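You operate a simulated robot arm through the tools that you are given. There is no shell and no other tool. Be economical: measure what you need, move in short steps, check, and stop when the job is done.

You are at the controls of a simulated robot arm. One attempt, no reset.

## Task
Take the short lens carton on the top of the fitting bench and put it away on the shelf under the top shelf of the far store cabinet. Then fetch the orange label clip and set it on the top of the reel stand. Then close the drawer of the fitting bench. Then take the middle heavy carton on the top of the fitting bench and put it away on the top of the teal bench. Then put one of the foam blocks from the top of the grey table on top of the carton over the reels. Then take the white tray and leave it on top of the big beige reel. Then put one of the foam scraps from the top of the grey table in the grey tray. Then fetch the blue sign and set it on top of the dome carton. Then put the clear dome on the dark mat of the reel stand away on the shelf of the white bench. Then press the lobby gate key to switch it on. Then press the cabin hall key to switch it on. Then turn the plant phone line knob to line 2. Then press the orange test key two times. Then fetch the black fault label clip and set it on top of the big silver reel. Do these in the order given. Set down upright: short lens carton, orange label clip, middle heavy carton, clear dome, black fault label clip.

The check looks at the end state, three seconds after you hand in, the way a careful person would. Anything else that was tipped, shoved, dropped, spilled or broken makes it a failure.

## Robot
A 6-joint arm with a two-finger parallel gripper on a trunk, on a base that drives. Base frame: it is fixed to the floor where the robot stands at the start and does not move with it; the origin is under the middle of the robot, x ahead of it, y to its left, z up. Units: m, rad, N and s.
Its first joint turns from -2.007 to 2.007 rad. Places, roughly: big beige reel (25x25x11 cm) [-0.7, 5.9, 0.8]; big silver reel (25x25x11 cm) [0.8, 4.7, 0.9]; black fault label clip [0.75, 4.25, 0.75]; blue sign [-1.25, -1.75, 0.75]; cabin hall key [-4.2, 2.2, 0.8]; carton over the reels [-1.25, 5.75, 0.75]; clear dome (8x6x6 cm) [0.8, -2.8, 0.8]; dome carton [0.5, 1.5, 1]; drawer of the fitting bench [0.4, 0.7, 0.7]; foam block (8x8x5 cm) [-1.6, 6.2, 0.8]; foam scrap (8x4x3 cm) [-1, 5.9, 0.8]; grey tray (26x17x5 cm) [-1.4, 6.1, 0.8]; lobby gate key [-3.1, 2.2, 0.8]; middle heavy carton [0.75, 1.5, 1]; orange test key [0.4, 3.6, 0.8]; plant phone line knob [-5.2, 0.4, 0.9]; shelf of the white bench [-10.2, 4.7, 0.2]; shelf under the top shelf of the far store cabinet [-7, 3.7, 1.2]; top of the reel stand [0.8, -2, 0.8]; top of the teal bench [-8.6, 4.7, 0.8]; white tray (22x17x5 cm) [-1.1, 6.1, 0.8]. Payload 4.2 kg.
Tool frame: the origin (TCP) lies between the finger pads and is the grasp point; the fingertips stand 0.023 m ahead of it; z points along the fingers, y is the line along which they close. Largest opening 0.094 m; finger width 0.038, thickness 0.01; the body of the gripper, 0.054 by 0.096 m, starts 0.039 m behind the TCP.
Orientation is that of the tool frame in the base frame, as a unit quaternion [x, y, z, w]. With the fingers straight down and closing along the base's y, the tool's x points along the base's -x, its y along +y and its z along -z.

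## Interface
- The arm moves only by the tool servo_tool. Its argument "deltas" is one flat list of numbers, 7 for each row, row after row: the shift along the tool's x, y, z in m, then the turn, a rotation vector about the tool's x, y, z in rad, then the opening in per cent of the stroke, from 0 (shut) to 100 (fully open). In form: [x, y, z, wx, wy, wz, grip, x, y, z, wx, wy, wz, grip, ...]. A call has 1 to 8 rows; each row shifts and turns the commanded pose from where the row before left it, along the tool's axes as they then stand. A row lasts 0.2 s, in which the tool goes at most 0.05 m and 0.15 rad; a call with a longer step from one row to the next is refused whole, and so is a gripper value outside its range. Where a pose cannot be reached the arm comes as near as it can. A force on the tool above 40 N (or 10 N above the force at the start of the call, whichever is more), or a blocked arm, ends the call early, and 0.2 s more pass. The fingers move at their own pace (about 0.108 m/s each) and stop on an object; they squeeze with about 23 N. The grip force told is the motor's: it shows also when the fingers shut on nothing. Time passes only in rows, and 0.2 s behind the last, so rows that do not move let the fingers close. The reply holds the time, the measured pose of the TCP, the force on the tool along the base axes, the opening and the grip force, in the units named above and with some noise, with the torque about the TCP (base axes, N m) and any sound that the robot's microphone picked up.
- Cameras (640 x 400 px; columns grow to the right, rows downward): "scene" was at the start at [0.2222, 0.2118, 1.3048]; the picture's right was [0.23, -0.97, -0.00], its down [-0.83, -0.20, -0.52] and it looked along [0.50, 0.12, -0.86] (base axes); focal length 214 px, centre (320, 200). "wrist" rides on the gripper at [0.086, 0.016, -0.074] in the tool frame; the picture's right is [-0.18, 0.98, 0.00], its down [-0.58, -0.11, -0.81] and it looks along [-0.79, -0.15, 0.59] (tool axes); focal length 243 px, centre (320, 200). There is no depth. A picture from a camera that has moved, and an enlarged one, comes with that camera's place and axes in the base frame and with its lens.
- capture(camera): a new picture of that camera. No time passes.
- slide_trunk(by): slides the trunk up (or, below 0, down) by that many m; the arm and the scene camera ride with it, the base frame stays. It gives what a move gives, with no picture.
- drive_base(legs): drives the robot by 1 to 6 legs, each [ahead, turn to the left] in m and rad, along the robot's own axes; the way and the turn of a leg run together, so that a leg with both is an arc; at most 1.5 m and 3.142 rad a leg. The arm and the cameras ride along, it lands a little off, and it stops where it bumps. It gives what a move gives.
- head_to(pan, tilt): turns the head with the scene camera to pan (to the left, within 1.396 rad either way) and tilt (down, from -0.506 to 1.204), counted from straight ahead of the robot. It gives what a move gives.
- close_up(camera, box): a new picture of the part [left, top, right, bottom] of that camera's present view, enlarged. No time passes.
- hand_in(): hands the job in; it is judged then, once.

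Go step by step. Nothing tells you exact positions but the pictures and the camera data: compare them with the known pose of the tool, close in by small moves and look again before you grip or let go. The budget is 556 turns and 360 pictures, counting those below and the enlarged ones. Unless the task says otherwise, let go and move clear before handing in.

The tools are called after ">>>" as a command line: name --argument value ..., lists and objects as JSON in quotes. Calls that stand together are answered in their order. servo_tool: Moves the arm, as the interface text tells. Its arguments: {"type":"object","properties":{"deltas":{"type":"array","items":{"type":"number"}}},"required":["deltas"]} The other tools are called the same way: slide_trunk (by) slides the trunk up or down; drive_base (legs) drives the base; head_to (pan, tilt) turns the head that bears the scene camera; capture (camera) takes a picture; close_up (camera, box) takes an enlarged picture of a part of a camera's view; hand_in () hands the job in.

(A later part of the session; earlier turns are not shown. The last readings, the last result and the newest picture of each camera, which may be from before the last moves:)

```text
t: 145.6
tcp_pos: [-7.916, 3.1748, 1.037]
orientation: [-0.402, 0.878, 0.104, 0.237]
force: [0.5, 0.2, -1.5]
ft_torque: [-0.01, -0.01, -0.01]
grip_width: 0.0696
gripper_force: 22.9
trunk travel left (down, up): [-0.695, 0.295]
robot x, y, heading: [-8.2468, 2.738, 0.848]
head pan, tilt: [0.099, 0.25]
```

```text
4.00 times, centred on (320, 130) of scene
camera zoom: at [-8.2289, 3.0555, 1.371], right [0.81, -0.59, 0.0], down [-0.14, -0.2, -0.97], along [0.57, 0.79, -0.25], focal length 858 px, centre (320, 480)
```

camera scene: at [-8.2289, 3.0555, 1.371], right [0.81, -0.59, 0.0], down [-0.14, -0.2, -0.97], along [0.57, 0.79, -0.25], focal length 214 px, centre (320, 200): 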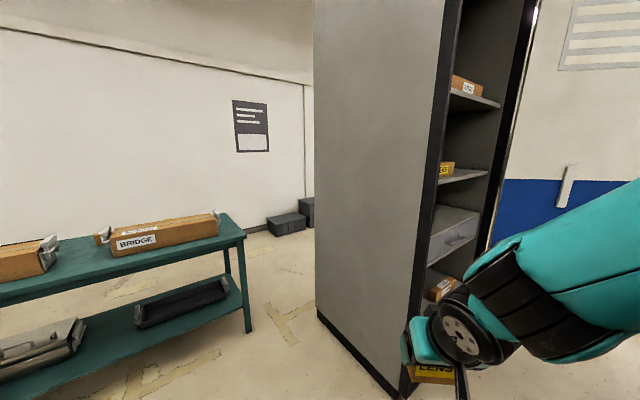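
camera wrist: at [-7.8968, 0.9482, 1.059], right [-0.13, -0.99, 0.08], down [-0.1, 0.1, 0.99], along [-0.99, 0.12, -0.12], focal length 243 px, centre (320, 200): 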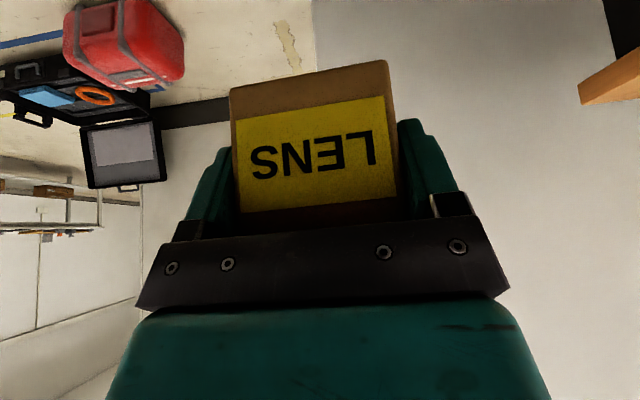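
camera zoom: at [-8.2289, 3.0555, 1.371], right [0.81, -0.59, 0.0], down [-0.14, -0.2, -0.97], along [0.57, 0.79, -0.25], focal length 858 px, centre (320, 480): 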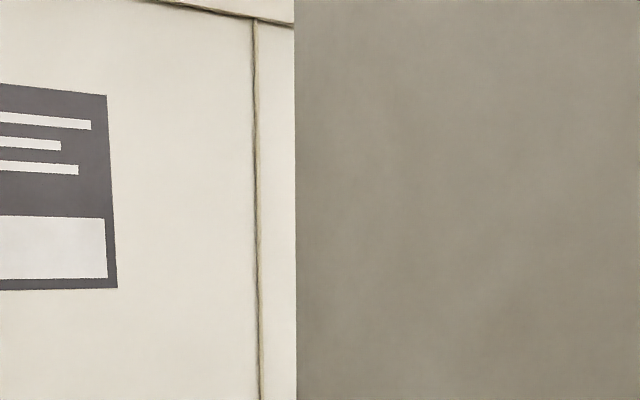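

The cabinet's front-left corner is at about (-7.35, 3.54). I'll move into the gap in front of it and look in.

>>> drive_base --legs '[[0, -0.6], [0.85, 0], [0, 0.7]]'

>>> head_to --pan 0.1 --tilt 0.25

>>> capture --camera "scene"

```text
t: 153.7
tcp_pos: [-7.1308, 3.4119, 1.0373]
orientation: [-0.445, 0.858, 0.115, 0.231]
force: [-0.3, 0.1, -1.0]
ft_torque: [-0.01, 0.0, 0.0]
grip_width: 0.0695
gripper_force: 23.1
trunk travel left (down, up): [-0.695, 0.295]
robot x, y, heading: [-7.4109, 2.9455, 0.948]
head pan, tilt: [0.099, 0.25]
```

```text
t: 154.3
tcp_pos: [-7.1314, 3.4128, 1.0349]
orientation: [-0.445, 0.858, 0.115, 0.231]
force: [0.4, -0.4, -1.0]
ft_torque: [0.01, -0.03, 0.0]
grip_width: 0.0698
gripper_force: 22.7
trunk travel left (down, up): [-0.695, 0.295]
robot x, y, heading: [-7.4129, 2.9447, 0.943]
head pan, tilt: [0.099, 0.25]
```

```text
323 pictures are left
camera scene: at [-7.4305, 3.2618, 1.371], right [0.87, -0.5, 0.0], down [-0.12, -0.21, -0.97], along [0.48, 0.84, -0.25], focal length 214 px, centre (320, 200)
```

scene: 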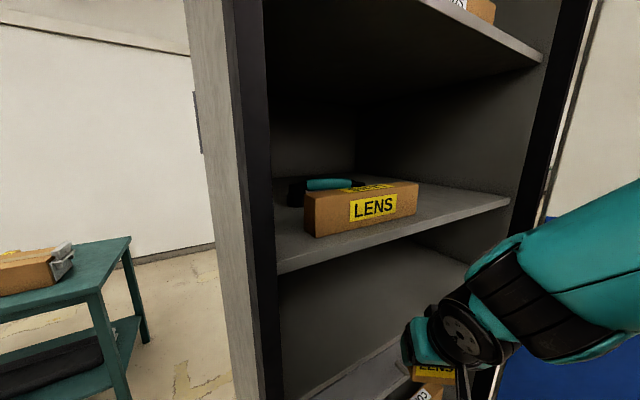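

The shelf is clear to the right of the long LENS carton (it spans x −7.25…−6.95). I'll raise the trunk, reposition the base a little to the right, and aim for about (−6.78, 3.63).

>>> slide_trunk --by 0.275

>>> drive_base --legs '[[0, -0.945], [0.27, 0], [0, 1.08]]'

>>> capture --camera "scene"

```text
t: 157.1
tcp_pos: [-7.1306, 3.412, 1.3119]
orientation: [-0.445, 0.857, 0.116, 0.231]
force: [-0.1, 0.3, 0.0]
ft_torque: [0.02, 0.01, 0.0]
grip_width: 0.0696
gripper_force: 22.9
trunk travel left (down, up): [-0.97, 0.02]
robot x, y, heading: [-7.4094, 2.942, 0.95]
head pan, tilt: [0.099, 0.25]
```

```text
t: 164.1
tcp_pos: [-6.9248, 3.4459, 1.3121]
orientation: [-0.501, 0.826, 0.13, 0.223]
force: [0.5, 0.1, -0.9]
ft_torque: [-0.04, -0.02, -0.01]
grip_width: 0.0695
gripper_force: 23.0
trunk travel left (down, up): [-0.97, 0.02]
robot x, y, heading: [-7.1452, 2.9403, 1.08]
head pan, tilt: [0.099, 0.25]
```

```text
322 pictures are left
camera scene: at [-7.2016, 3.2568, 1.646], right [0.92, -0.38, 0.0], down [-0.09, -0.23, -0.97], along [0.37, 0.9, -0.25], focal length 214 px, centre (320, 200)
```

scene: 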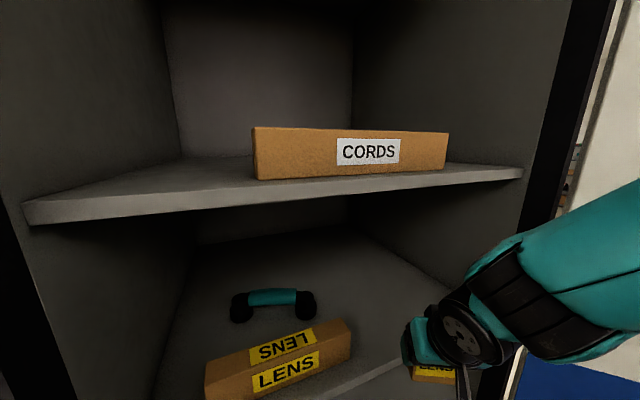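

I'll lower slightly, level the carton, then move it in over the shelf.

>>> servo_tool --deltas '[0.02, 0, 0.0346, 0, -0.035, 0, 0, -0.0362, -0.0131, 0.021, 0, 0, 0, 0, -0.0362, -0.0131, 0.021, 0, 0, 0, 0, -0.0362, -0.0131, 0.021, 0, 0, 0, 0, -0.0362, -0.0131, 0.021, 0, 0, 0, 0]'

>>> head_to --pan 0.0 --tilt 0.6

>>> capture --camera "scene"

>>> capture --camera "wrist"

```text
t: 165.3
tcp_pos: [-6.7991, 3.5703, 1.2773]
orientation: [-0.498, 0.822, 0.139, 0.237]
force: [0.1, -0.6, -0.9]
ft_torque: [0.02, -0.01, -0.02]
grip_width: 0.0697
gripper_force: 23.1
trunk travel left (down, up): [-0.97, 0.02]
robot x, y, heading: [-7.141, 2.9458, 1.081]
head pan, tilt: [0.099, 0.25]
```

```text
t: 166.2
tcp_pos: [-6.7979, 3.5699, 1.276]
orientation: [-0.498, 0.822, 0.139, 0.237]
force: [0.1, -0.7, -0.9]
ft_torque: [0.0, 0.01, 0.05]
grip_width: 0.0698
gripper_force: 23.6
trunk travel left (down, up): [-0.97, 0.02]
robot x, y, heading: [-7.1388, 2.9412, 1.079]
head pan, tilt: [0.0, 0.6]
```

```text
321 pictures are left
camera scene: at [-7.1956, 3.2485, 1.6139], right [0.88, -0.47, 0.0], down [-0.27, -0.5, -0.83], along [0.39, 0.73, -0.56], focal length 214 px, centre (320, 200)
```

scene: 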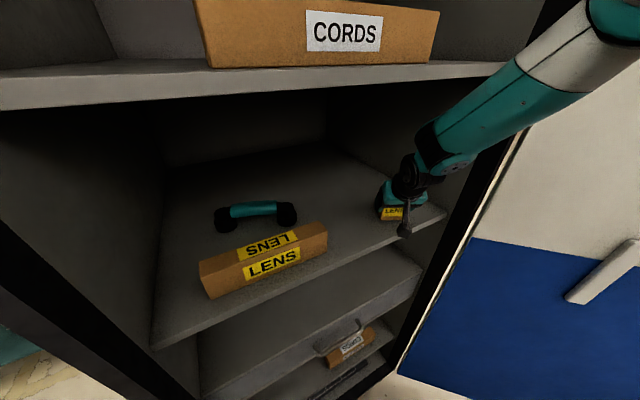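

```text
320 pictures are left
camera wrist: at [-6.8664, 3.4787, 1.2952], right [-0.8, 0.6, 0.09], down [0.12, 0.01, 0.99], along [0.59, 0.8, -0.08], focal length 243 px, centre (320, 200)
```

wrist: 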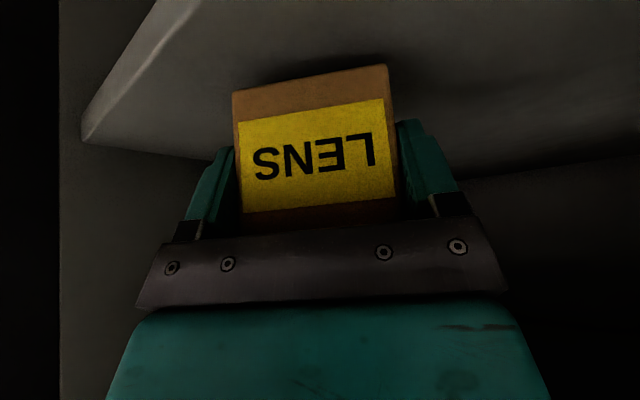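

Over the shelf; a bit further in, then lower gently.

>>> servo_tool --deltas '[-0.0117, 0.0105, 0.019, 0, 0, 0, 0, -0.0117, 0.0105, 0.019, 0, 0, 0, 0, 0.0026, 0, 0.0042, 0, 0, 0, 0, 0, 0, 0, 0, 0, 0, 0]'

>>> close_up --camera "scene" --box '[340, 150, 460, 250]'

>>> servo_tool --deltas '[0.0016, 0, 0.0025, 0, 0, 0, 0, 0, 0, 0, 0, 0, 0, 0]'

>>> servo_tool --deltas '[0.0016, 0, 0.0025, 0, 0, 0, 0, 0, 0, 0, 0, 0, 0, 0]'

```text
t: 167.2
tcp_pos: [-6.7989, 3.6147, 1.2537]
orientation: [-0.498, 0.822, 0.14, 0.238]
force: [1.7, 4.5, 20.0]
ft_torque: [0.4, 0.51, -0.16]
grip_width: 0.0698
gripper_force: 23.0
trunk travel left (down, up): [-0.97, 0.02]
robot x, y, heading: [-7.14, 2.9457, 1.084]
head pan, tilt: [0.0, 0.6]
```

```text
4.00 times, centred on (400, 200) of scene
camera zoom: at [-7.1961, 3.248, 1.614], right [0.88, -0.47, 0.0], down [-0.27, -0.5, -0.83], along [0.39, 0.73, -0.56], focal length 858 px, centre (0, 200)
```

zoom: 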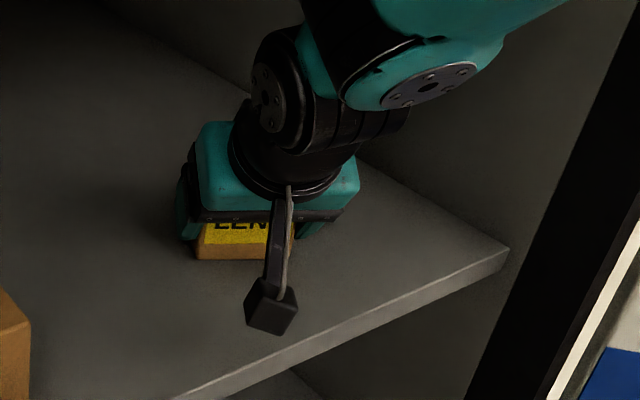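

```text
t: 167.8
tcp_pos: [-6.7999, 3.6149, 1.253]
orientation: [-0.498, 0.821, 0.142, 0.24]
force: [-1.0, 3.6, 37.8]
ft_torque: [0.08, 0.66, 0.02]
grip_width: 0.0698
gripper_force: 23.1
trunk travel left (down, up): [-0.97, 0.02]
robot x, y, heading: [-7.1417, 2.9407, 1.081]
head pan, tilt: [0.0, 0.6]
```

```text
t: 168.2
tcp_pos: [-6.7996, 3.618, 1.2534]
orientation: [-0.497, 0.82, 0.145, 0.244]
force: [0.5, 1.2, 14.0]
ft_torque: [-0.15, 0.17, 0.05]
grip_width: 0.0698
gripper_force: 22.8
trunk travel left (down, up): [-0.97, 0.02]
robot x, y, heading: [-7.1432, 2.9462, 1.08]
head pan, tilt: [0.0, 0.6]
stopped in row 2: the force on the tool passed its limit (the readings are from after the stop); the commanded pose is now the measured one
```

The carton is resting on the shelf. Open and retract.

>>> servo_tool --deltas '[0, 0, 0, 0, 0, 0, 60, 0, 0, 0, 0, 0, 0, 100, 0, 0, -0.02, 0, 0, 0, 100, 0, 0, -0.03, 0, 0, 0, 100, 0, 0, -0.03, 0, 0, 0, 100]'

>>> capture --camera "wrist"

>>> capture --camera "scene"

```text
t: 169.4
tcp_pos: [-6.8181, 3.5791, 1.3186]
orientation: [-0.497, 0.821, 0.142, 0.241]
force: [-0.6, -0.7, -0.3]
ft_torque: [0.0, 0.0, -0.01]
grip_width: 0.094
gripper_force: 0.1
trunk travel left (down, up): [-0.97, 0.02]
robot x, y, heading: [-7.143, 2.9433, 1.081]
head pan, tilt: [0.0, 0.6]
```

```text
318 pictures are left
camera wrist: at [-6.8853, 3.4875, 1.3354], right [-0.8, 0.59, 0.09], down [0.12, 0.0, 0.99], along [0.59, 0.8, -0.07], focal length 243 px, centre (320, 200)
```

wrist: 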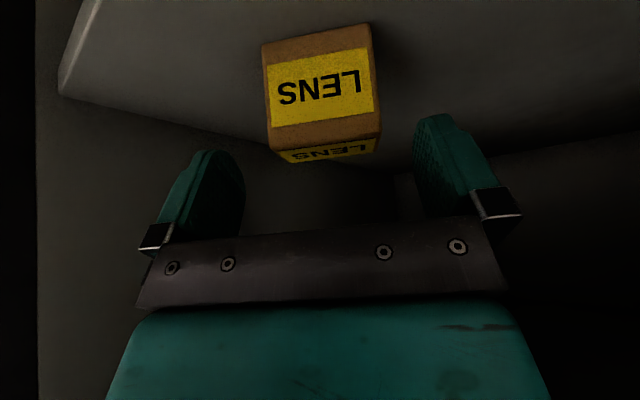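

```text
317 pictures are left
camera scene: at [-7.1955, 3.2489, 1.6137], right [0.88, -0.47, 0.0], down [-0.27, -0.5, -0.82], along [0.39, 0.73, -0.57], focal length 214 px, centre (320, 200)
```

scene: 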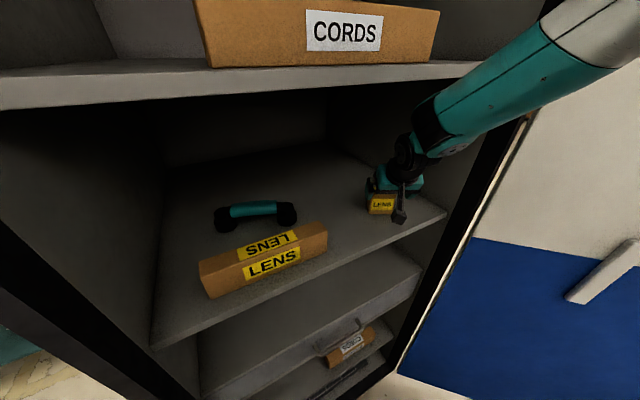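

The lens carton is placed upright. I'll retract the arm, lower the trunk and drive back towards the fitting bench.

>>> servo_tool --deltas '[0.0357, 0.0036, -0.0223, 0, 0, 0, 100, 0.0357, 0.0036, -0.0223, 0, 0, 0, 100, 0.0357, 0.0036, -0.0223, 0, 0, 0, 100, 0.0357, 0.0036, -0.0223, 0, 0, 0, 100, 0.0357, 0.0036, -0.0223, 0, 0, 0, 100, 0.0357, 0.0036, -0.0223, 0, 0, 0, 100, 0.0357, 0.0036, -0.0223, 0, 0, 0, 50]'

>>> close_up --camera "scene" --box '[320, 130, 480, 230]'

>>> slide_trunk --by -0.2

>>> drive_base --legs '[[0, 2.0], [1.05, 0], [0, 1.63]]'

```text
t: 171.0
tcp_pos: [-6.9965, 3.3951, 1.3473]
orientation: [-0.496, 0.822, 0.141, 0.24]
force: [0.3, 0.8, 0.3]
ft_torque: [0.01, -0.02, 0.03]
grip_width: 0.0469
gripper_force: 0.1
out of reach, approached as far as the arm can: row 5, 6, 7
trunk travel left (down, up): [-0.97, 0.02]
robot x, y, heading: [-7.1419, 2.9417, 1.075]
head pan, tilt: [0.0, 0.6]
```

```text
4.00 times, centred on (400, 180) of scene
camera zoom: at [-7.1954, 3.2488, 1.6138], right [0.88, -0.47, 0.0], down [-0.27, -0.5, -0.82], along [0.39, 0.73, -0.57], focal length 858 px, centre (0, 280)
```

zoom: 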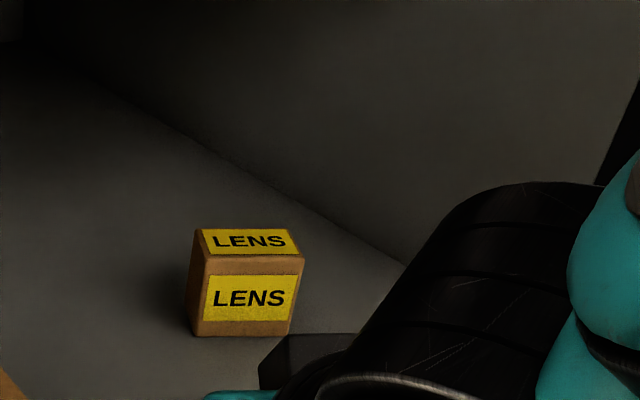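

```text
t: 173.2
tcp_pos: [-6.9978, 3.3945, 1.1471]
orientation: [-0.497, 0.822, 0.141, 0.24]
force: [-0.4, -0.5, 0.0]
ft_torque: [-0.01, -0.02, -0.01]
grip_width: 0.047
gripper_force: 0.1
trunk travel left (down, up): [-0.77, 0.22]
robot x, y, heading: [-7.1455, 2.9446, 1.08]
head pan, tilt: [0.0, 0.6]
```

```text
t: 187.3
tcp_pos: [-8.111, 2.5402, 1.1477]
orientation: [0.683, 0.676, -0.2, 0.193]
force: [-0.4, -0.2, 0.3]
ft_torque: [0.03, 0.02, 0.01]
grip_width: 0.0468
gripper_force: 0.0
trunk travel left (down, up): [-0.77, 0.22]
robot x, y, heading: [-8.193, 3.0066, -1.59]
head pan, tilt: [0.0, 0.6]
```

Placed well. Now back along the wide aisle.

>>> drive_base --legs '[[1.4, 0], [0, 1.14], [1.0, 0], [0, 0.44], [1.4, 0], [1.4, 0]]'

>>> drive_base --legs '[[1.4, 0], [1.4, 0]]'

```text
t: 216.3
tcp_pos: [-4.0554, 1.1894, 1.1478]
orientation: [0.008, 0.96, -0.006, 0.279]
force: [0.7, 0.2, -0.3]
ft_torque: [0.0, 0.0, -0.01]
grip_width: 0.0466
gripper_force: 0.0
trunk travel left (down, up): [-0.77, 0.22]
robot x, y, heading: [-4.5252, 1.1168, -0.029]
head pan, tilt: [0.0, 0.6]
```

```text
t: 229.9
tcp_pos: [-1.2532, 1.1505, 1.1488]
orientation: [-0.003, 0.96, -0.003, 0.279]
force: [-0.1, -0.1, -1.4]
ft_torque: [0.02, 0.01, -0.02]
grip_width: 0.0469
gripper_force: 0.0
trunk travel left (down, up): [-0.77, 0.22]
robot x, y, heading: [-1.7216, 1.0691, -0.004]
head pan, tilt: [0.0, 0.6]
```

Next I'll view the fitting bench from about (-0.6, 1.07) to find the orange label clip.

>>> drive_base --legs '[[1.1, 0]]'

>>> head_to --pan -0.1 --tilt 0.5

>>> capture --camera "scene"

>>> close_up --camera "scene" --box '[160, 120, 480, 320]'

```text
t: 235.5
tcp_pos: [-0.1568, 1.1339, 1.1469]
orientation: [0.002, 0.96, -0.003, 0.279]
force: [0.2, 0.3, -0.6]
ft_torque: [0.01, 0.03, -0.02]
grip_width: 0.047
gripper_force: 0.0
trunk travel left (down, up): [-0.77, 0.22]
robot x, y, heading: [-0.6258, 1.0546, -0.012]
head pan, tilt: [0.0, 0.6]
```

```text
t: 236.1
tcp_pos: [-0.1579, 1.1346, 1.1479]
orientation: [0.003, 0.96, -0.004, 0.279]
force: [-0.6, 0.6, 0.0]
ft_torque: [-0.02, -0.01, 0.0]
grip_width: 0.0469
gripper_force: 0.0
trunk travel left (down, up): [-0.77, 0.22]
robot x, y, heading: [-0.6258, 1.058, -0.017]
head pan, tilt: [-0.099, 0.499]
```

```text
315 pictures are left
camera scene: at [-0.3756, 1.2393, 1.4229], right [-0.11, -0.99, 0.0], down [-0.48, 0.05, -0.88], along [0.87, -0.1, -0.48], focal length 214 px, centre (320, 200)
```

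scene: 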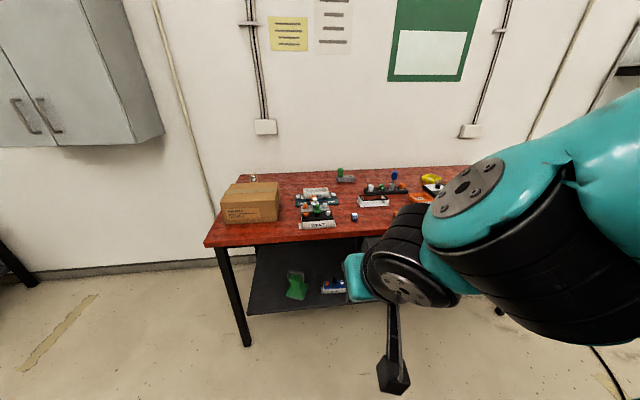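

```text
2.00 times, centred on (320, 220) of scene
camera zoom: at [-0.3756, 1.2393, 1.4229], right [-0.11, -0.99, 0.0], down [-0.48, 0.05, -0.88], along [0.87, -0.1, -0.48], focal length 429 px, centre (320, 160)
```

zoom: 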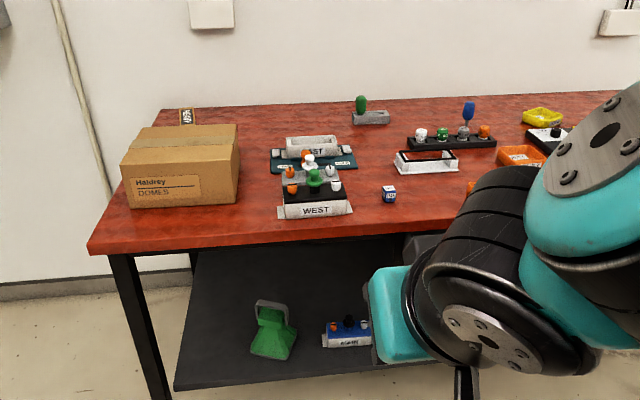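

I'll move right so that the arm doesn't block, and look at the bench's small items.

>>> drive_base --legs '[[0, -1.0], [0.8, 0], [0, 1.3]]'

>>> head_to --pan 0.3 --tilt 0.6

>>> capture --camera "scene"

>>> close_up --camera "scene" --box '[200, 100, 440, 250]'

```text
t: 246.2
tcp_pos: [0.2233, 0.5996, 1.1474]
orientation: [-0.146, 0.949, 0.039, 0.276]
force: [-0.1, 0.0, 0.8]
ft_torque: [0.02, -0.02, 0.02]
grip_width: 0.047
gripper_force: 0.2
trunk travel left (down, up): [-0.77, 0.22]
robot x, y, heading: [-0.1988, 0.3843, 0.299]
head pan, tilt: [-0.099, 0.499]
```

```text
t: 247.0
tcp_pos: [0.2217, 0.5996, 1.1472]
orientation: [-0.145, 0.949, 0.039, 0.276]
force: [-0.5, -0.2, -0.2]
ft_torque: [-0.01, -0.05, 0.0]
grip_width: 0.047
gripper_force: 0.1
trunk travel left (down, up): [-0.77, 0.22]
robot x, y, heading: [-0.1973, 0.3836, 0.294]
head pan, tilt: [0.3, 0.6]
```

```text
313 pictures are left
camera scene: at [-0.0328, 0.6636, 1.4138], right [0.56, -0.83, 0.0], down [-0.47, -0.32, -0.83], along [0.68, 0.46, -0.56], focal length 214 px, centre (320, 200)
```

scene: 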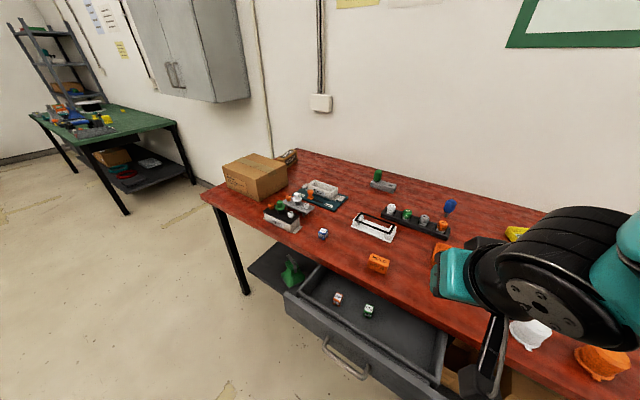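

```text
2.67 times, centred on (320, 175) of scene
camera zoom: at [-0.0328, 0.6636, 1.4138], right [0.56, -0.83, 0.0], down [-0.47, -0.32, -0.83], along [0.68, 0.46, -0.56], focal length 572 px, centre (320, 267)
```

zoom: 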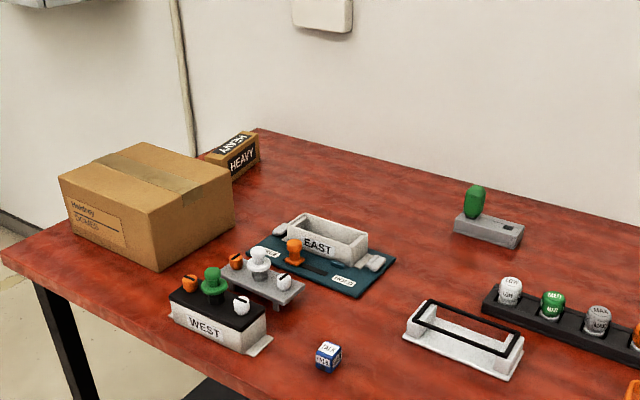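

>>> close_up --camera "scene" --box '[300, 210, 460, 310]'

```text
4.00 times, centred on (380, 260) of scene
camera zoom: at [-0.0328, 0.6636, 1.4138], right [0.56, -0.83, 0.0], down [-0.47, -0.32, -0.83], along [0.68, 0.46, -0.56], focal length 858 px, centre (80, -40)
```

zoom: 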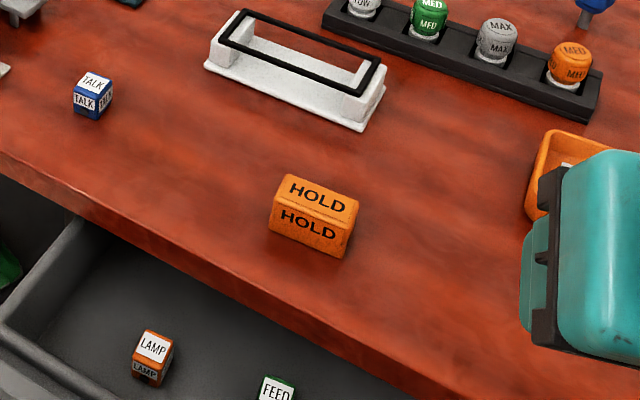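

To be sure what a "label clip" looks like, I'll zoom at the green bench where the black fault label clip is.

>>> close_up --camera "scene" --box '[20, 70, 180, 170]'

>>> head_to --pan 0.3 --tilt 0.95

>>> close_up --camera "scene" --box '[300, 120, 460, 220]'

```text
4.00 times, centred on (100, 120) of scene
camera zoom: at [-0.0328, 0.6636, 1.4138], right [0.56, -0.83, 0.0], down [-0.47, -0.32, -0.83], along [0.68, 0.46, -0.56], focal length 858 px, centre (1200, 520)
```

zoom: 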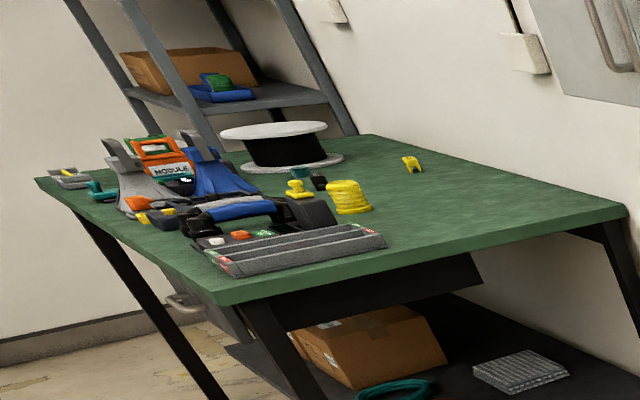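

```text
t: 247.9
tcp_pos: [0.2228, 0.5999, 1.1469]
orientation: [-0.147, 0.949, 0.04, 0.276]
force: [-1.1, -0.8, -0.1]
ft_torque: [0.01, 0.0, 0.03]
grip_width: 0.047
gripper_force: 0.1
trunk travel left (down, up): [-0.77, 0.22]
robot x, y, heading: [-0.2016, 0.3807, 0.297]
head pan, tilt: [0.3, 0.949]
```

```text
4.00 times, centred on (380, 170) of scene
camera zoom: at [-0.0458, 0.6549, 1.3855], right [0.56, -0.83, 0.0], down [-0.67, -0.46, -0.58], along [0.48, 0.33, -0.81], focal length 858 px, centre (80, 320)
```

zoom: 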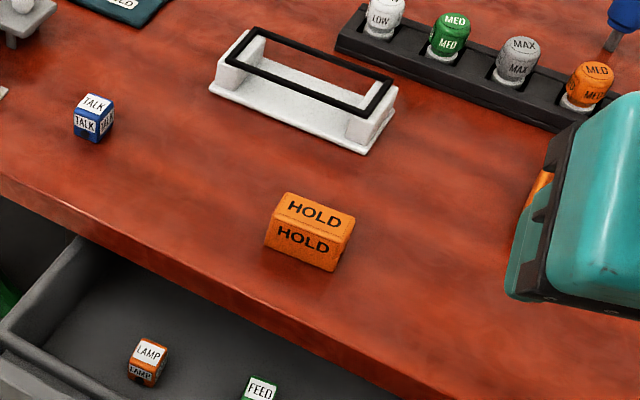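

The HOLD block is the orange label clip, at about (0.436, 0.762) on the bench front. I'll straighten the tool and move above it for a wrist look.

>>> servo_tool --deltas '[0, 0, 0, 0, 0.141, 0, 100, 0, 0, 0, 0, 0.141, 0, 100, 0, 0, 0, 0, 0.141, 0, 100, 0, 0, 0, 0, 0.141, 0, 100]'

>>> servo_tool --deltas '[-0.036, 0.0132, 0.0186, 0, 0, 0, 100, -0.036, 0.0132, 0.0186, 0, 0, 0, 100, -0.036, 0.0132, 0.0186, 0, 0, 0, 100, -0.036, 0.0132, 0.0186, 0, 0, 0, 100, -0.036, 0.0132, 0.0186, 0, 0, 0, 100, -0.036, 0.0132, 0.0186, 0, 0, 0, 100]'

>>> capture --camera "wrist"

>>> close_up --camera "scene" --box '[300, 120, 460, 220]'

```text
t: 248.9
tcp_pos: [0.2208, 0.5982, 1.1479]
orientation: [-0.151, 0.989, -0.003, 0.001]
force: [-0.5, -0.2, 0.0]
ft_torque: [-0.03, -0.04, 0.0]
grip_width: 0.0941
gripper_force: 0.1
trunk travel left (down, up): [-0.77, 0.22]
robot x, y, heading: [-0.1976, 0.3849, 0.294]
head pan, tilt: [0.3, 0.949]
```

```text
t: 250.3
tcp_pos: [0.4064, 0.7374, 1.0364]
orientation: [-0.15, 0.989, -0.003, 0.001]
force: [0.6, 0.4, 1.0]
ft_torque: [0.03, -0.04, -0.01]
grip_width: 0.0942
gripper_force: 0.0
trunk travel left (down, up): [-0.77, 0.22]
robot x, y, heading: [-0.1994, 0.3844, 0.297]
head pan, tilt: [0.3, 0.949]
```

```text
308 pictures are left
camera wrist: at [0.3193, 0.7294, 1.1112], right [-0.12, 0.99, -0.01], down [0.58, 0.07, 0.81], along [0.8, 0.09, -0.59], focal length 243 px, centre (320, 200)
```

wrist: 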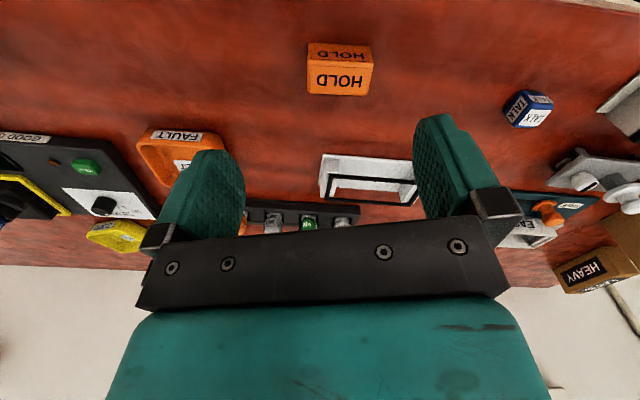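

```text
4.00 times, centred on (380, 170) of scene
camera zoom: at [-0.0463, 0.6545, 1.3856], right [0.56, -0.83, 0.0], down [-0.67, -0.46, -0.58], along [0.48, 0.33, -0.81], focal length 858 px, centre (80, 320)
```

zoom: 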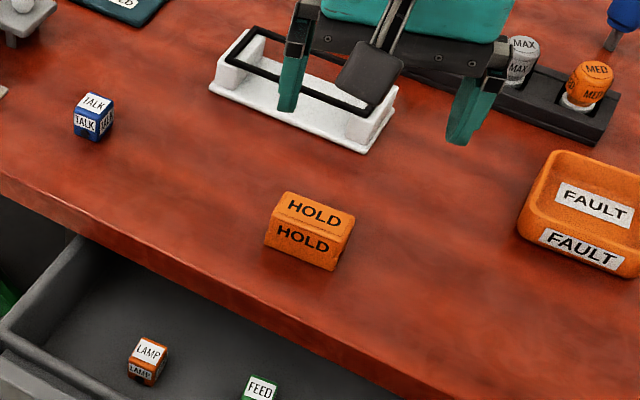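

The clip is aligned with the fingers. I'll move above it and down partway.

>>> servo_tool --deltas '[-0.0149, 0.0083, 0.025, 0, 0, 0, 100, -0.0149, 0.0083, 0.025, 0, 0, 0, 100, 0, 0, 0.04, 0, 0, 0, 100, 0, 0, 0.03, 0, 0, 0, 100]'

>>> capture --camera "wrist"

>>> close_up --camera "scene" --box '[300, 120, 460, 220]'

```text
t: 251.3
tcp_pos: [0.4286, 0.7628, 0.915]
orientation: [-0.151, 0.988, -0.002, 0.002]
force: [-0.1, -0.8, 0.8]
ft_torque: [0.02, 0.01, 0.01]
grip_width: 0.094
gripper_force: 0.0
trunk travel left (down, up): [-0.77, 0.22]
robot x, y, heading: [-0.1983, 0.3795, 0.293]
head pan, tilt: [0.3, 0.949]
```

```text
306 pictures are left
camera wrist: at [0.3418, 0.7538, 0.9908], right [-0.12, 0.99, 0.0], down [0.58, 0.07, 0.81], along [0.8, 0.09, -0.59], focal length 243 px, centre (320, 200)
```

wrist: 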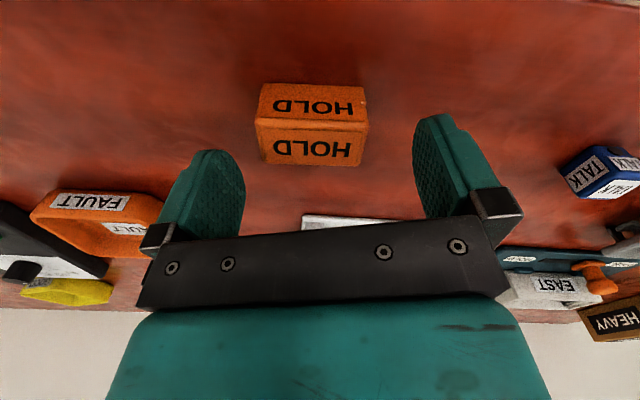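

```text
4.00 times, centred on (380, 170) of scene
camera zoom: at [-0.0461, 0.6547, 1.3855], right [0.56, -0.83, 0.0], down [-0.67, -0.46, -0.58], along [0.48, 0.33, -0.81], focal length 858 px, centre (80, 320)
```

zoom: 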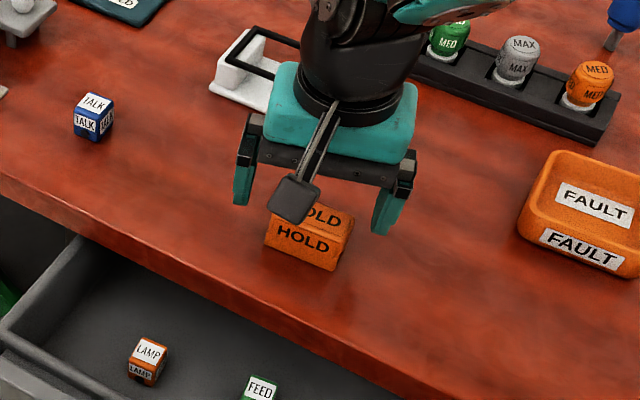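

Directly above the clip. Descend and grip.

>>> servo_tool --deltas '[0, -0.002, 0.018, 0, 0, 0, 100, 0, 0, 0.015, 0, 0, 0, 100, 0, 0, 0, 0, 0, 0, 0, 0, 0, 0, 0, 0, 0, 0, 0, 0, 0, 0, 0, 0, 0]'

>>> capture --camera "wrist"

```text
t: 252.5
tcp_pos: [0.4295, 0.7616, 0.8824]
orientation: [-0.152, 0.988, -0.002, 0.002]
force: [-0.3, 0.6, 0.2]
ft_torque: [0.0, 0.02, 0.02]
grip_width: 0.0643
gripper_force: 23.2
trunk travel left (down, up): [-0.77, 0.22]
robot x, y, heading: [-0.2008, 0.383, 0.294]
head pan, tilt: [0.3, 0.949]
```

```text
304 pictures are left
camera wrist: at [0.3425, 0.7522, 0.9577], right [-0.12, 0.99, -0.01], down [0.58, 0.07, 0.81], along [0.8, 0.09, -0.59], focal length 243 px, centre (320, 200)
```

wrist: 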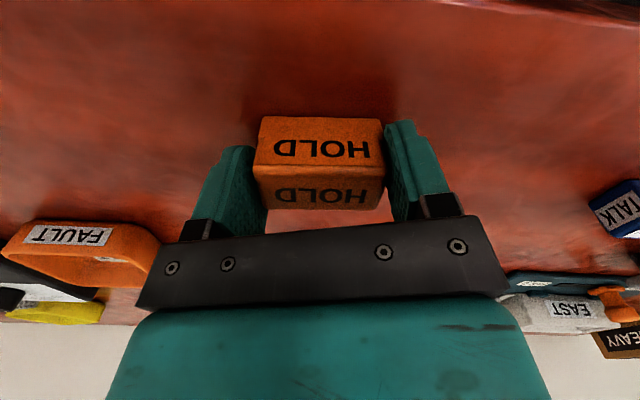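

Got it. Lift, back off, and turn towards the reel stand to look.

>>> servo_tool --deltas '[0, 0, -0.04, 0, 0, 0, 0, 0, 0, -0.04, 0, 0, 0, 0, 0, 0, -0.04, 0, 0, 0, 0, 0.035, 0, -0.03, 0, 0, 0, 0, 0.035, 0, -0.03, 0, 0, 0, 0]'

>>> drive_base --legs '[[-0.35, 0], [0, -1.5]]'

>>> head_to --pan 0.5 --tilt 0.35

>>> capture --camera "scene"

```text
t: 253.7
tcp_pos: [0.3621, 0.7402, 1.0631]
orientation: [-0.151, 0.989, -0.002, 0.001]
force: [0.0, 0.2, -0.7]
ft_torque: [-0.01, 0.03, 0.02]
grip_width: 0.064
gripper_force: 22.9
trunk travel left (down, up): [-0.77, 0.22]
robot x, y, heading: [-0.1947, 0.3813, 0.292]
head pan, tilt: [0.3, 0.949]
```

```text
t: 259.6
tcp_pos: [-0.1354, -0.2529, 1.0618]
orientation: [0.563, 0.826, -0.003, -0.001]
force: [-0.4, -0.3, 0.1]
ft_torque: [-0.02, 0.01, -0.01]
grip_width: 0.064
gripper_force: 23.4
trunk travel left (down, up): [-0.77, 0.22]
robot x, y, heading: [-0.5332, 0.2819, -1.204]
head pan, tilt: [0.3, 0.949]
```

```text
t: 260.6
tcp_pos: [-0.1353, -0.2524, 1.0632]
orientation: [0.563, 0.827, -0.002, -0.001]
force: [1.0, 0.5, -0.2]
ft_torque: [0.01, 0.01, -0.03]
grip_width: 0.0639
gripper_force: 23.1
trunk travel left (down, up): [-0.77, 0.22]
robot x, y, heading: [-0.5281, 0.2827, -1.205]
head pan, tilt: [0.499, 0.351]
```

```text
303 pictures are left
camera scene: at [-0.221, 0.15, 1.4365], right [-0.65, -0.76, 0.0], down [-0.26, 0.22, -0.94], along [0.71, -0.61, -0.34], focal length 214 px, centre (320, 200)
```

scene: 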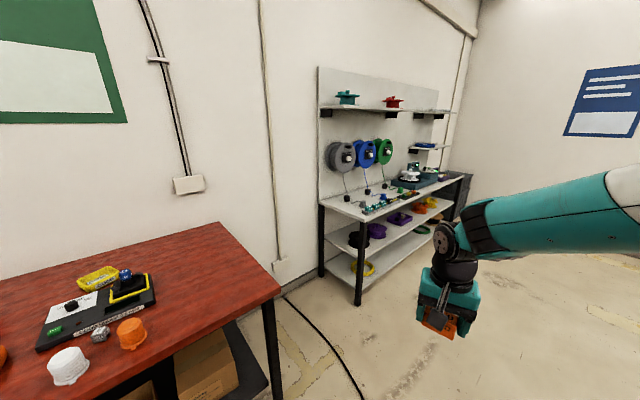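

The reel stand begins around y ≈ −1.0 with its front edge near x ≈ 0.6. I'll drive to about (−0.2, −1.9) and face it.

>>> drive_base --legs '[[0, -0.2], [1.1, 0], [1.05, 0], [0, 1.4]]'

>>> head_to --pan 0.0 --tilt 0.5

>>> capture --camera "scene"

```text
t: 275.4
tcp_pos: [0.4899, -1.6582, 1.0621]
orientation: [-0.006, 1.0, -0.003, 0.001]
force: [0.5, 0.2, -0.6]
ft_torque: [-0.01, 0.0, 0.03]
grip_width: 0.0623
gripper_force: 22.9
trunk travel left (down, up): [-0.77, 0.22]
robot x, y, heading: [-0.1528, -1.842, 0.001]
head pan, tilt: [0.499, 0.351]
```

```text
t: 276.3
tcp_pos: [0.4899, -1.6605, 1.0623]
orientation: [-0.005, 1.0, -0.003, 0.0]
force: [-0.7, -0.7, -0.7]
ft_torque: [0.03, 0.0, 0.02]
grip_width: 0.0622
gripper_force: 23.4
trunk travel left (down, up): [-0.77, 0.22]
robot x, y, heading: [-0.1514, -1.8413, 0.003]
head pan, tilt: [0.0, 0.499]
```

```text
302 pictures are left
camera scene: at [0.0948, -1.6449, 1.4229], right [0.0, -1.0, 0.0], down [-0.48, 0.0, -0.88], along [0.88, 0.0, -0.48], focal length 214 px, centre (320, 200)
```

scene: 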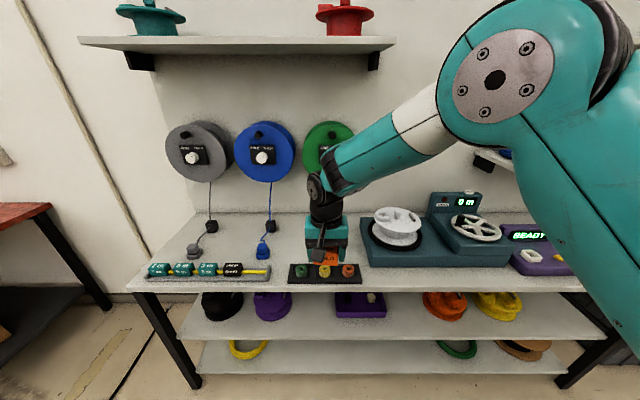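

>>> close_up --camera "scene" --box '[130, 170, 370, 320]'

>>> capture --camera "wrist"

>>> head_to --pan -0.8 --tilt 0.6

>>> capture --camera "scene"

```text
2.67 times, centred on (250, 245) of scene
camera zoom: at [0.0948, -1.6449, 1.4229], right [0.0, -1.0, 0.0], down [-0.48, 0.0, -0.88], along [0.88, 0.0, -0.48], focal length 572 px, centre (507, 80)
```

zoom: 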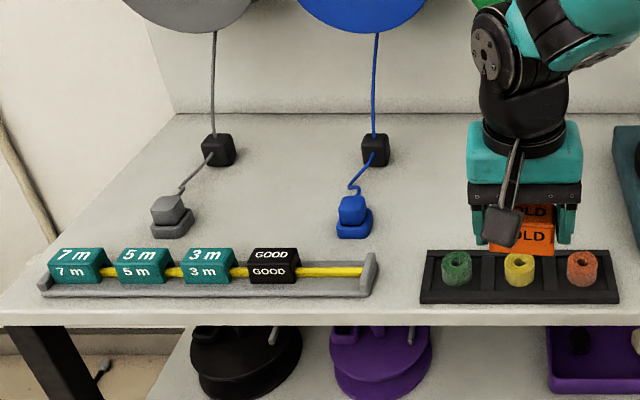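

```text
300 pictures are left
camera wrist: at [0.4023, -1.6427, 1.1375], right [0.17, 0.98, -0.01], down [0.58, -0.1, 0.81], along [0.8, -0.14, -0.59], focal length 243 px, centre (320, 200)
```

wrist: 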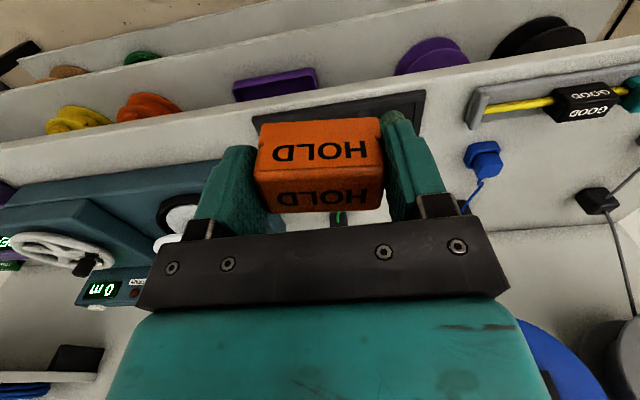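

```text
t: 277.5
tcp_pos: [0.489, -1.6599, 1.0632]
orientation: [-0.005, 1.0, -0.003, 0.0]
force: [0.6, 0.6, 0.6]
ft_torque: [0.03, 0.02, -0.01]
grip_width: 0.0621
gripper_force: 23.2
trunk travel left (down, up): [-0.77, 0.22]
robot x, y, heading: [-0.1524, -1.8435, 0.007]
head pan, tilt: [-0.799, 0.6]
```

```text
299 pictures are left
camera scene: at [0.0657, -1.7084, 1.4138], right [-0.71, -0.7, 0.0], down [-0.4, 0.4, -0.83], along [0.58, -0.59, -0.56], focal length 214 px, centre (320, 200)
```

scene: 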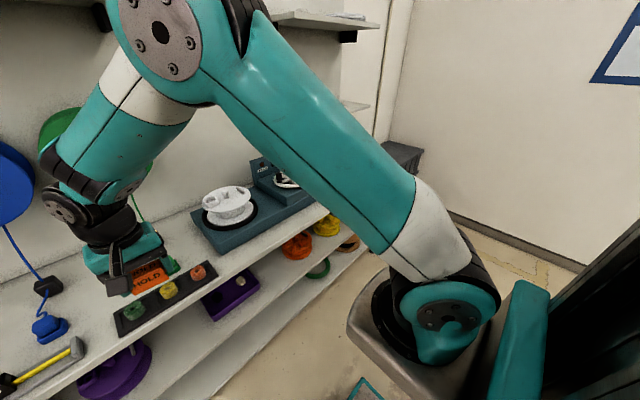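

The stand top is at z≈0.81, and there is a free spot between the blue and green plugs at about (0.75, −1.54). I'll drive 0.2 m closer and move above it.

>>> drive_base --legs '[[0.2, 0]]'

>>> servo_tool --deltas '[-0.02, 0.04, 0.02, 0, 0, 0, 0, -0.02, 0.04, 0.02, 0, 0, 0, 0, -0.02, 0.04, 0.02, 0, 0, 0, 0]'

>>> head_to --pan 0.0 --tilt 0.8

>>> capture --camera "scene"

>>> capture --camera "wrist"

```text
t: 279.1
tcp_pos: [0.6906, -1.6584, 1.0628]
orientation: [-0.007, 1.0, -0.003, 0.001]
force: [0.3, 0.0, 0.3]
ft_torque: [0.01, 0.0, 0.03]
grip_width: 0.062
gripper_force: 22.9
trunk travel left (down, up): [-0.77, 0.22]
robot x, y, heading: [0.0522, -1.843, 0.006]
head pan, tilt: [-0.799, 0.6]
```

```text
t: 279.9
tcp_pos: [0.7494, -1.5388, 1.0002]
orientation: [-0.006, 1.0, -0.003, 0.0]
force: [0.3, -0.1, 0.4]
ft_torque: [0.04, -0.01, 0.04]
grip_width: 0.0619
gripper_force: 22.6
trunk travel left (down, up): [-0.77, 0.22]
robot x, y, heading: [0.0526, -1.8429, 0.001]
head pan, tilt: [-0.799, 0.6]
```

```text
t: 281.0
tcp_pos: [0.7496, -1.5394, 1.0012]
orientation: [-0.006, 1.0, -0.003, 0.001]
force: [0.0, -0.3, 0.0]
ft_torque: [-0.04, -0.03, -0.03]
grip_width: 0.0593
gripper_force: 23.2
trunk travel left (down, up): [-0.77, 0.22]
robot x, y, heading: [0.0517, -1.839, 0.001]
head pan, tilt: [0.0, 0.799]
```

```text
298 pictures are left
camera scene: at [0.2869, -1.6444, 1.3969], right [0.0, -1.0, 0.0], down [-0.72, 0.0, -0.7], along [0.7, 0.0, -0.72], focal length 214 px, centre (320, 200)
```

scene: 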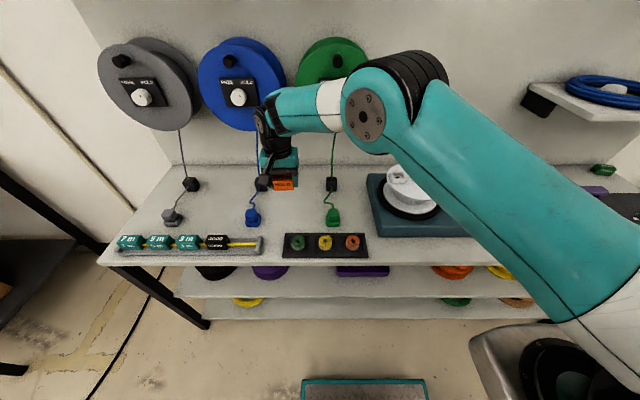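

```text
297 pictures are left
camera wrist: at [0.6635, -1.5226, 1.076], right [0.17, 0.98, -0.01], down [0.58, -0.1, 0.81], along [0.8, -0.14, -0.59], focal length 243 px, centre (320, 200)
```

wrist: 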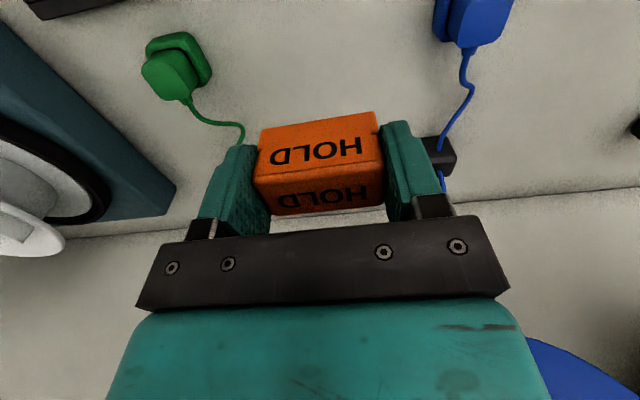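

The clip turns slightly in the grip, so I'll set it down soon. Descend to just above the stand top.

>>> servo_tool --deltas '[0, -0.005, 0.045, 0, 0, 0, 0, 0, -0.005, 0.045, 0, 0, 0, 0, 0, 0, 0.035, 0, 0, 0, 0, 0, 0, 0.015, 0, 0, 0, 0]'

>>> capture --camera "wrist"

>>> close_up --camera "scene" --box '[210, 140, 370, 240]'

```text
t: 282.0
tcp_pos: [0.75, -1.5502, 0.8609]
orientation: [-0.007, 1.0, -0.003, 0.001]
force: [-0.7, 0.0, 0.0]
ft_torque: [0.0, 0.0, -0.02]
grip_width: 0.0593
gripper_force: 23.3
trunk travel left (down, up): [-0.77, 0.22]
robot x, y, heading: [0.0521, -1.8431, -0.0]
head pan, tilt: [0.0, 0.799]
```

```text
296 pictures are left
camera wrist: at [0.6637, -1.5333, 0.9366], right [0.17, 0.98, 0.0], down [0.58, -0.1, 0.81], along [0.8, -0.14, -0.59], focal length 243 px, centre (320, 200)
```

wrist: 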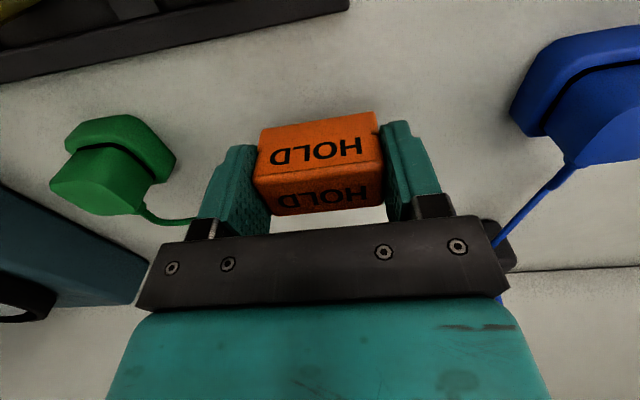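

```text
4.00 times, centred on (290, 190) of scene
camera zoom: at [0.2867, -1.6444, 1.397], right [0.0, -1.0, 0.0], down [-0.72, 0.0, -0.7], along [0.7, 0.0, -0.72], focal length 858 px, centre (440, 240)
```

zoom: 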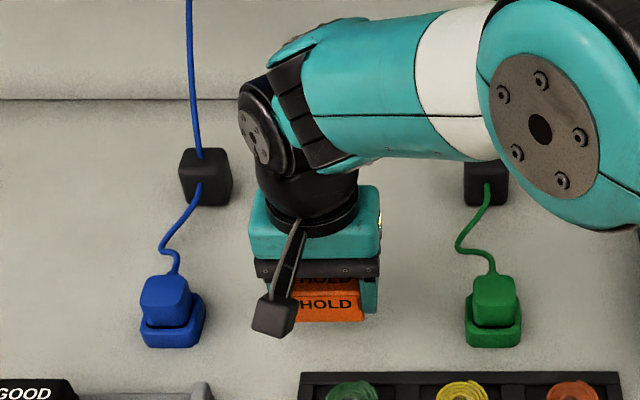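

Good spot. Lowering gently to contact.

>>> servo_tool --deltas '[0, 0, 0.008, 0, 0, 0, 0, 0, 0, 0.005, 0, 0, 0, 0, 0, 0, 0, 0, 0, 0, 0]'

>>> servo_tool --deltas '[0, 0, 0.003, 0, 0, 0, 0, 0, 0, 0.003, 0, 0, 0, 0, 0, 0, 0, 0, 0, 0, 0]'

```text
t: 282.8
tcp_pos: [0.7499, -1.5496, 0.8496]
orientation: [-0.006, 1.0, -0.002, 0.002]
force: [0.3, 0.0, 0.9]
ft_torque: [0.01, 0.02, 0.02]
grip_width: 0.0596
gripper_force: 23.2
trunk travel left (down, up): [-0.77, 0.22]
robot x, y, heading: [0.0507, -1.8451, 0.005]
head pan, tilt: [0.0, 0.799]
```

```text
t: 283.6
tcp_pos: [0.7494, -1.5489, 0.8435]
orientation: [-0.007, 1.0, -0.003, 0.001]
force: [0.5, 0.5, -0.8]
ft_torque: [-0.03, -0.02, -0.01]
grip_width: 0.0595
gripper_force: 23.0
trunk travel left (down, up): [-0.77, 0.22]
robot x, y, heading: [0.0495, -1.843, 0.006]
head pan, tilt: [0.0, 0.799]
```

>>> servo_tool --deltas '[0, 0, 0.003, 0, 0, 0, 0, 0, 0, 0.003, 0, 0, 0, 0, 0, 0, 0, 0, 0, 0, 0]'

>>> servo_tool --deltas '[0, 0, 0.003, 0, 0, 0, 0, 0, 0, 0.003, 0, 0, 0, 0, 0, 0, 0, 0, 0, 0, 0]'

>>> capture --camera "wrist"

```text
t: 284.4
tcp_pos: [0.7501, -1.5493, 0.8375]
orientation: [-0.006, 1.0, -0.002, 0.0]
force: [-0.3, 0.1, -0.4]
ft_torque: [0.04, 0.0, -0.01]
grip_width: 0.0596
gripper_force: 23.6
trunk travel left (down, up): [-0.77, 0.22]
robot x, y, heading: [0.0493, -1.8403, 0.005]
head pan, tilt: [0.0, 0.799]
```

```text
t: 285.2
tcp_pos: [0.7505, -1.5485, 0.8316]
orientation: [-0.005, 1.0, -0.002, 0.002]
force: [-2.0, -1.8, 13.0]
ft_torque: [0.21, 0.05, 0.05]
grip_width: 0.0594
gripper_force: 22.7
trunk travel left (down, up): [-0.77, 0.22]
robot x, y, heading: [0.0488, -1.8397, -0.002]
head pan, tilt: [0.0, 0.799]
```

```text
294 pictures are left
camera wrist: at [0.6643, -1.5324, 0.9072], right [0.17, 0.98, 0.0], down [0.58, -0.1, 0.81], along [0.8, -0.14, -0.59], focal length 243 px, centre (320, 200)
```

wrist: 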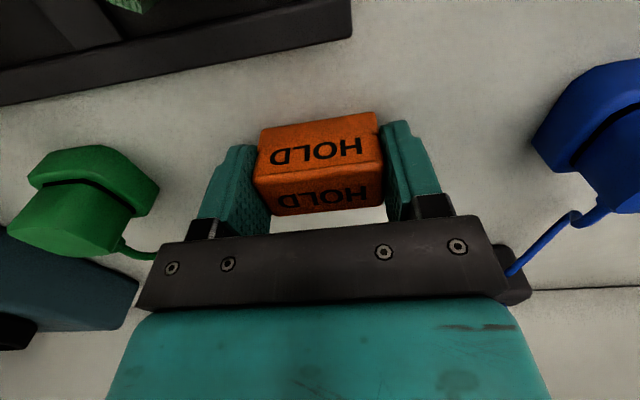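

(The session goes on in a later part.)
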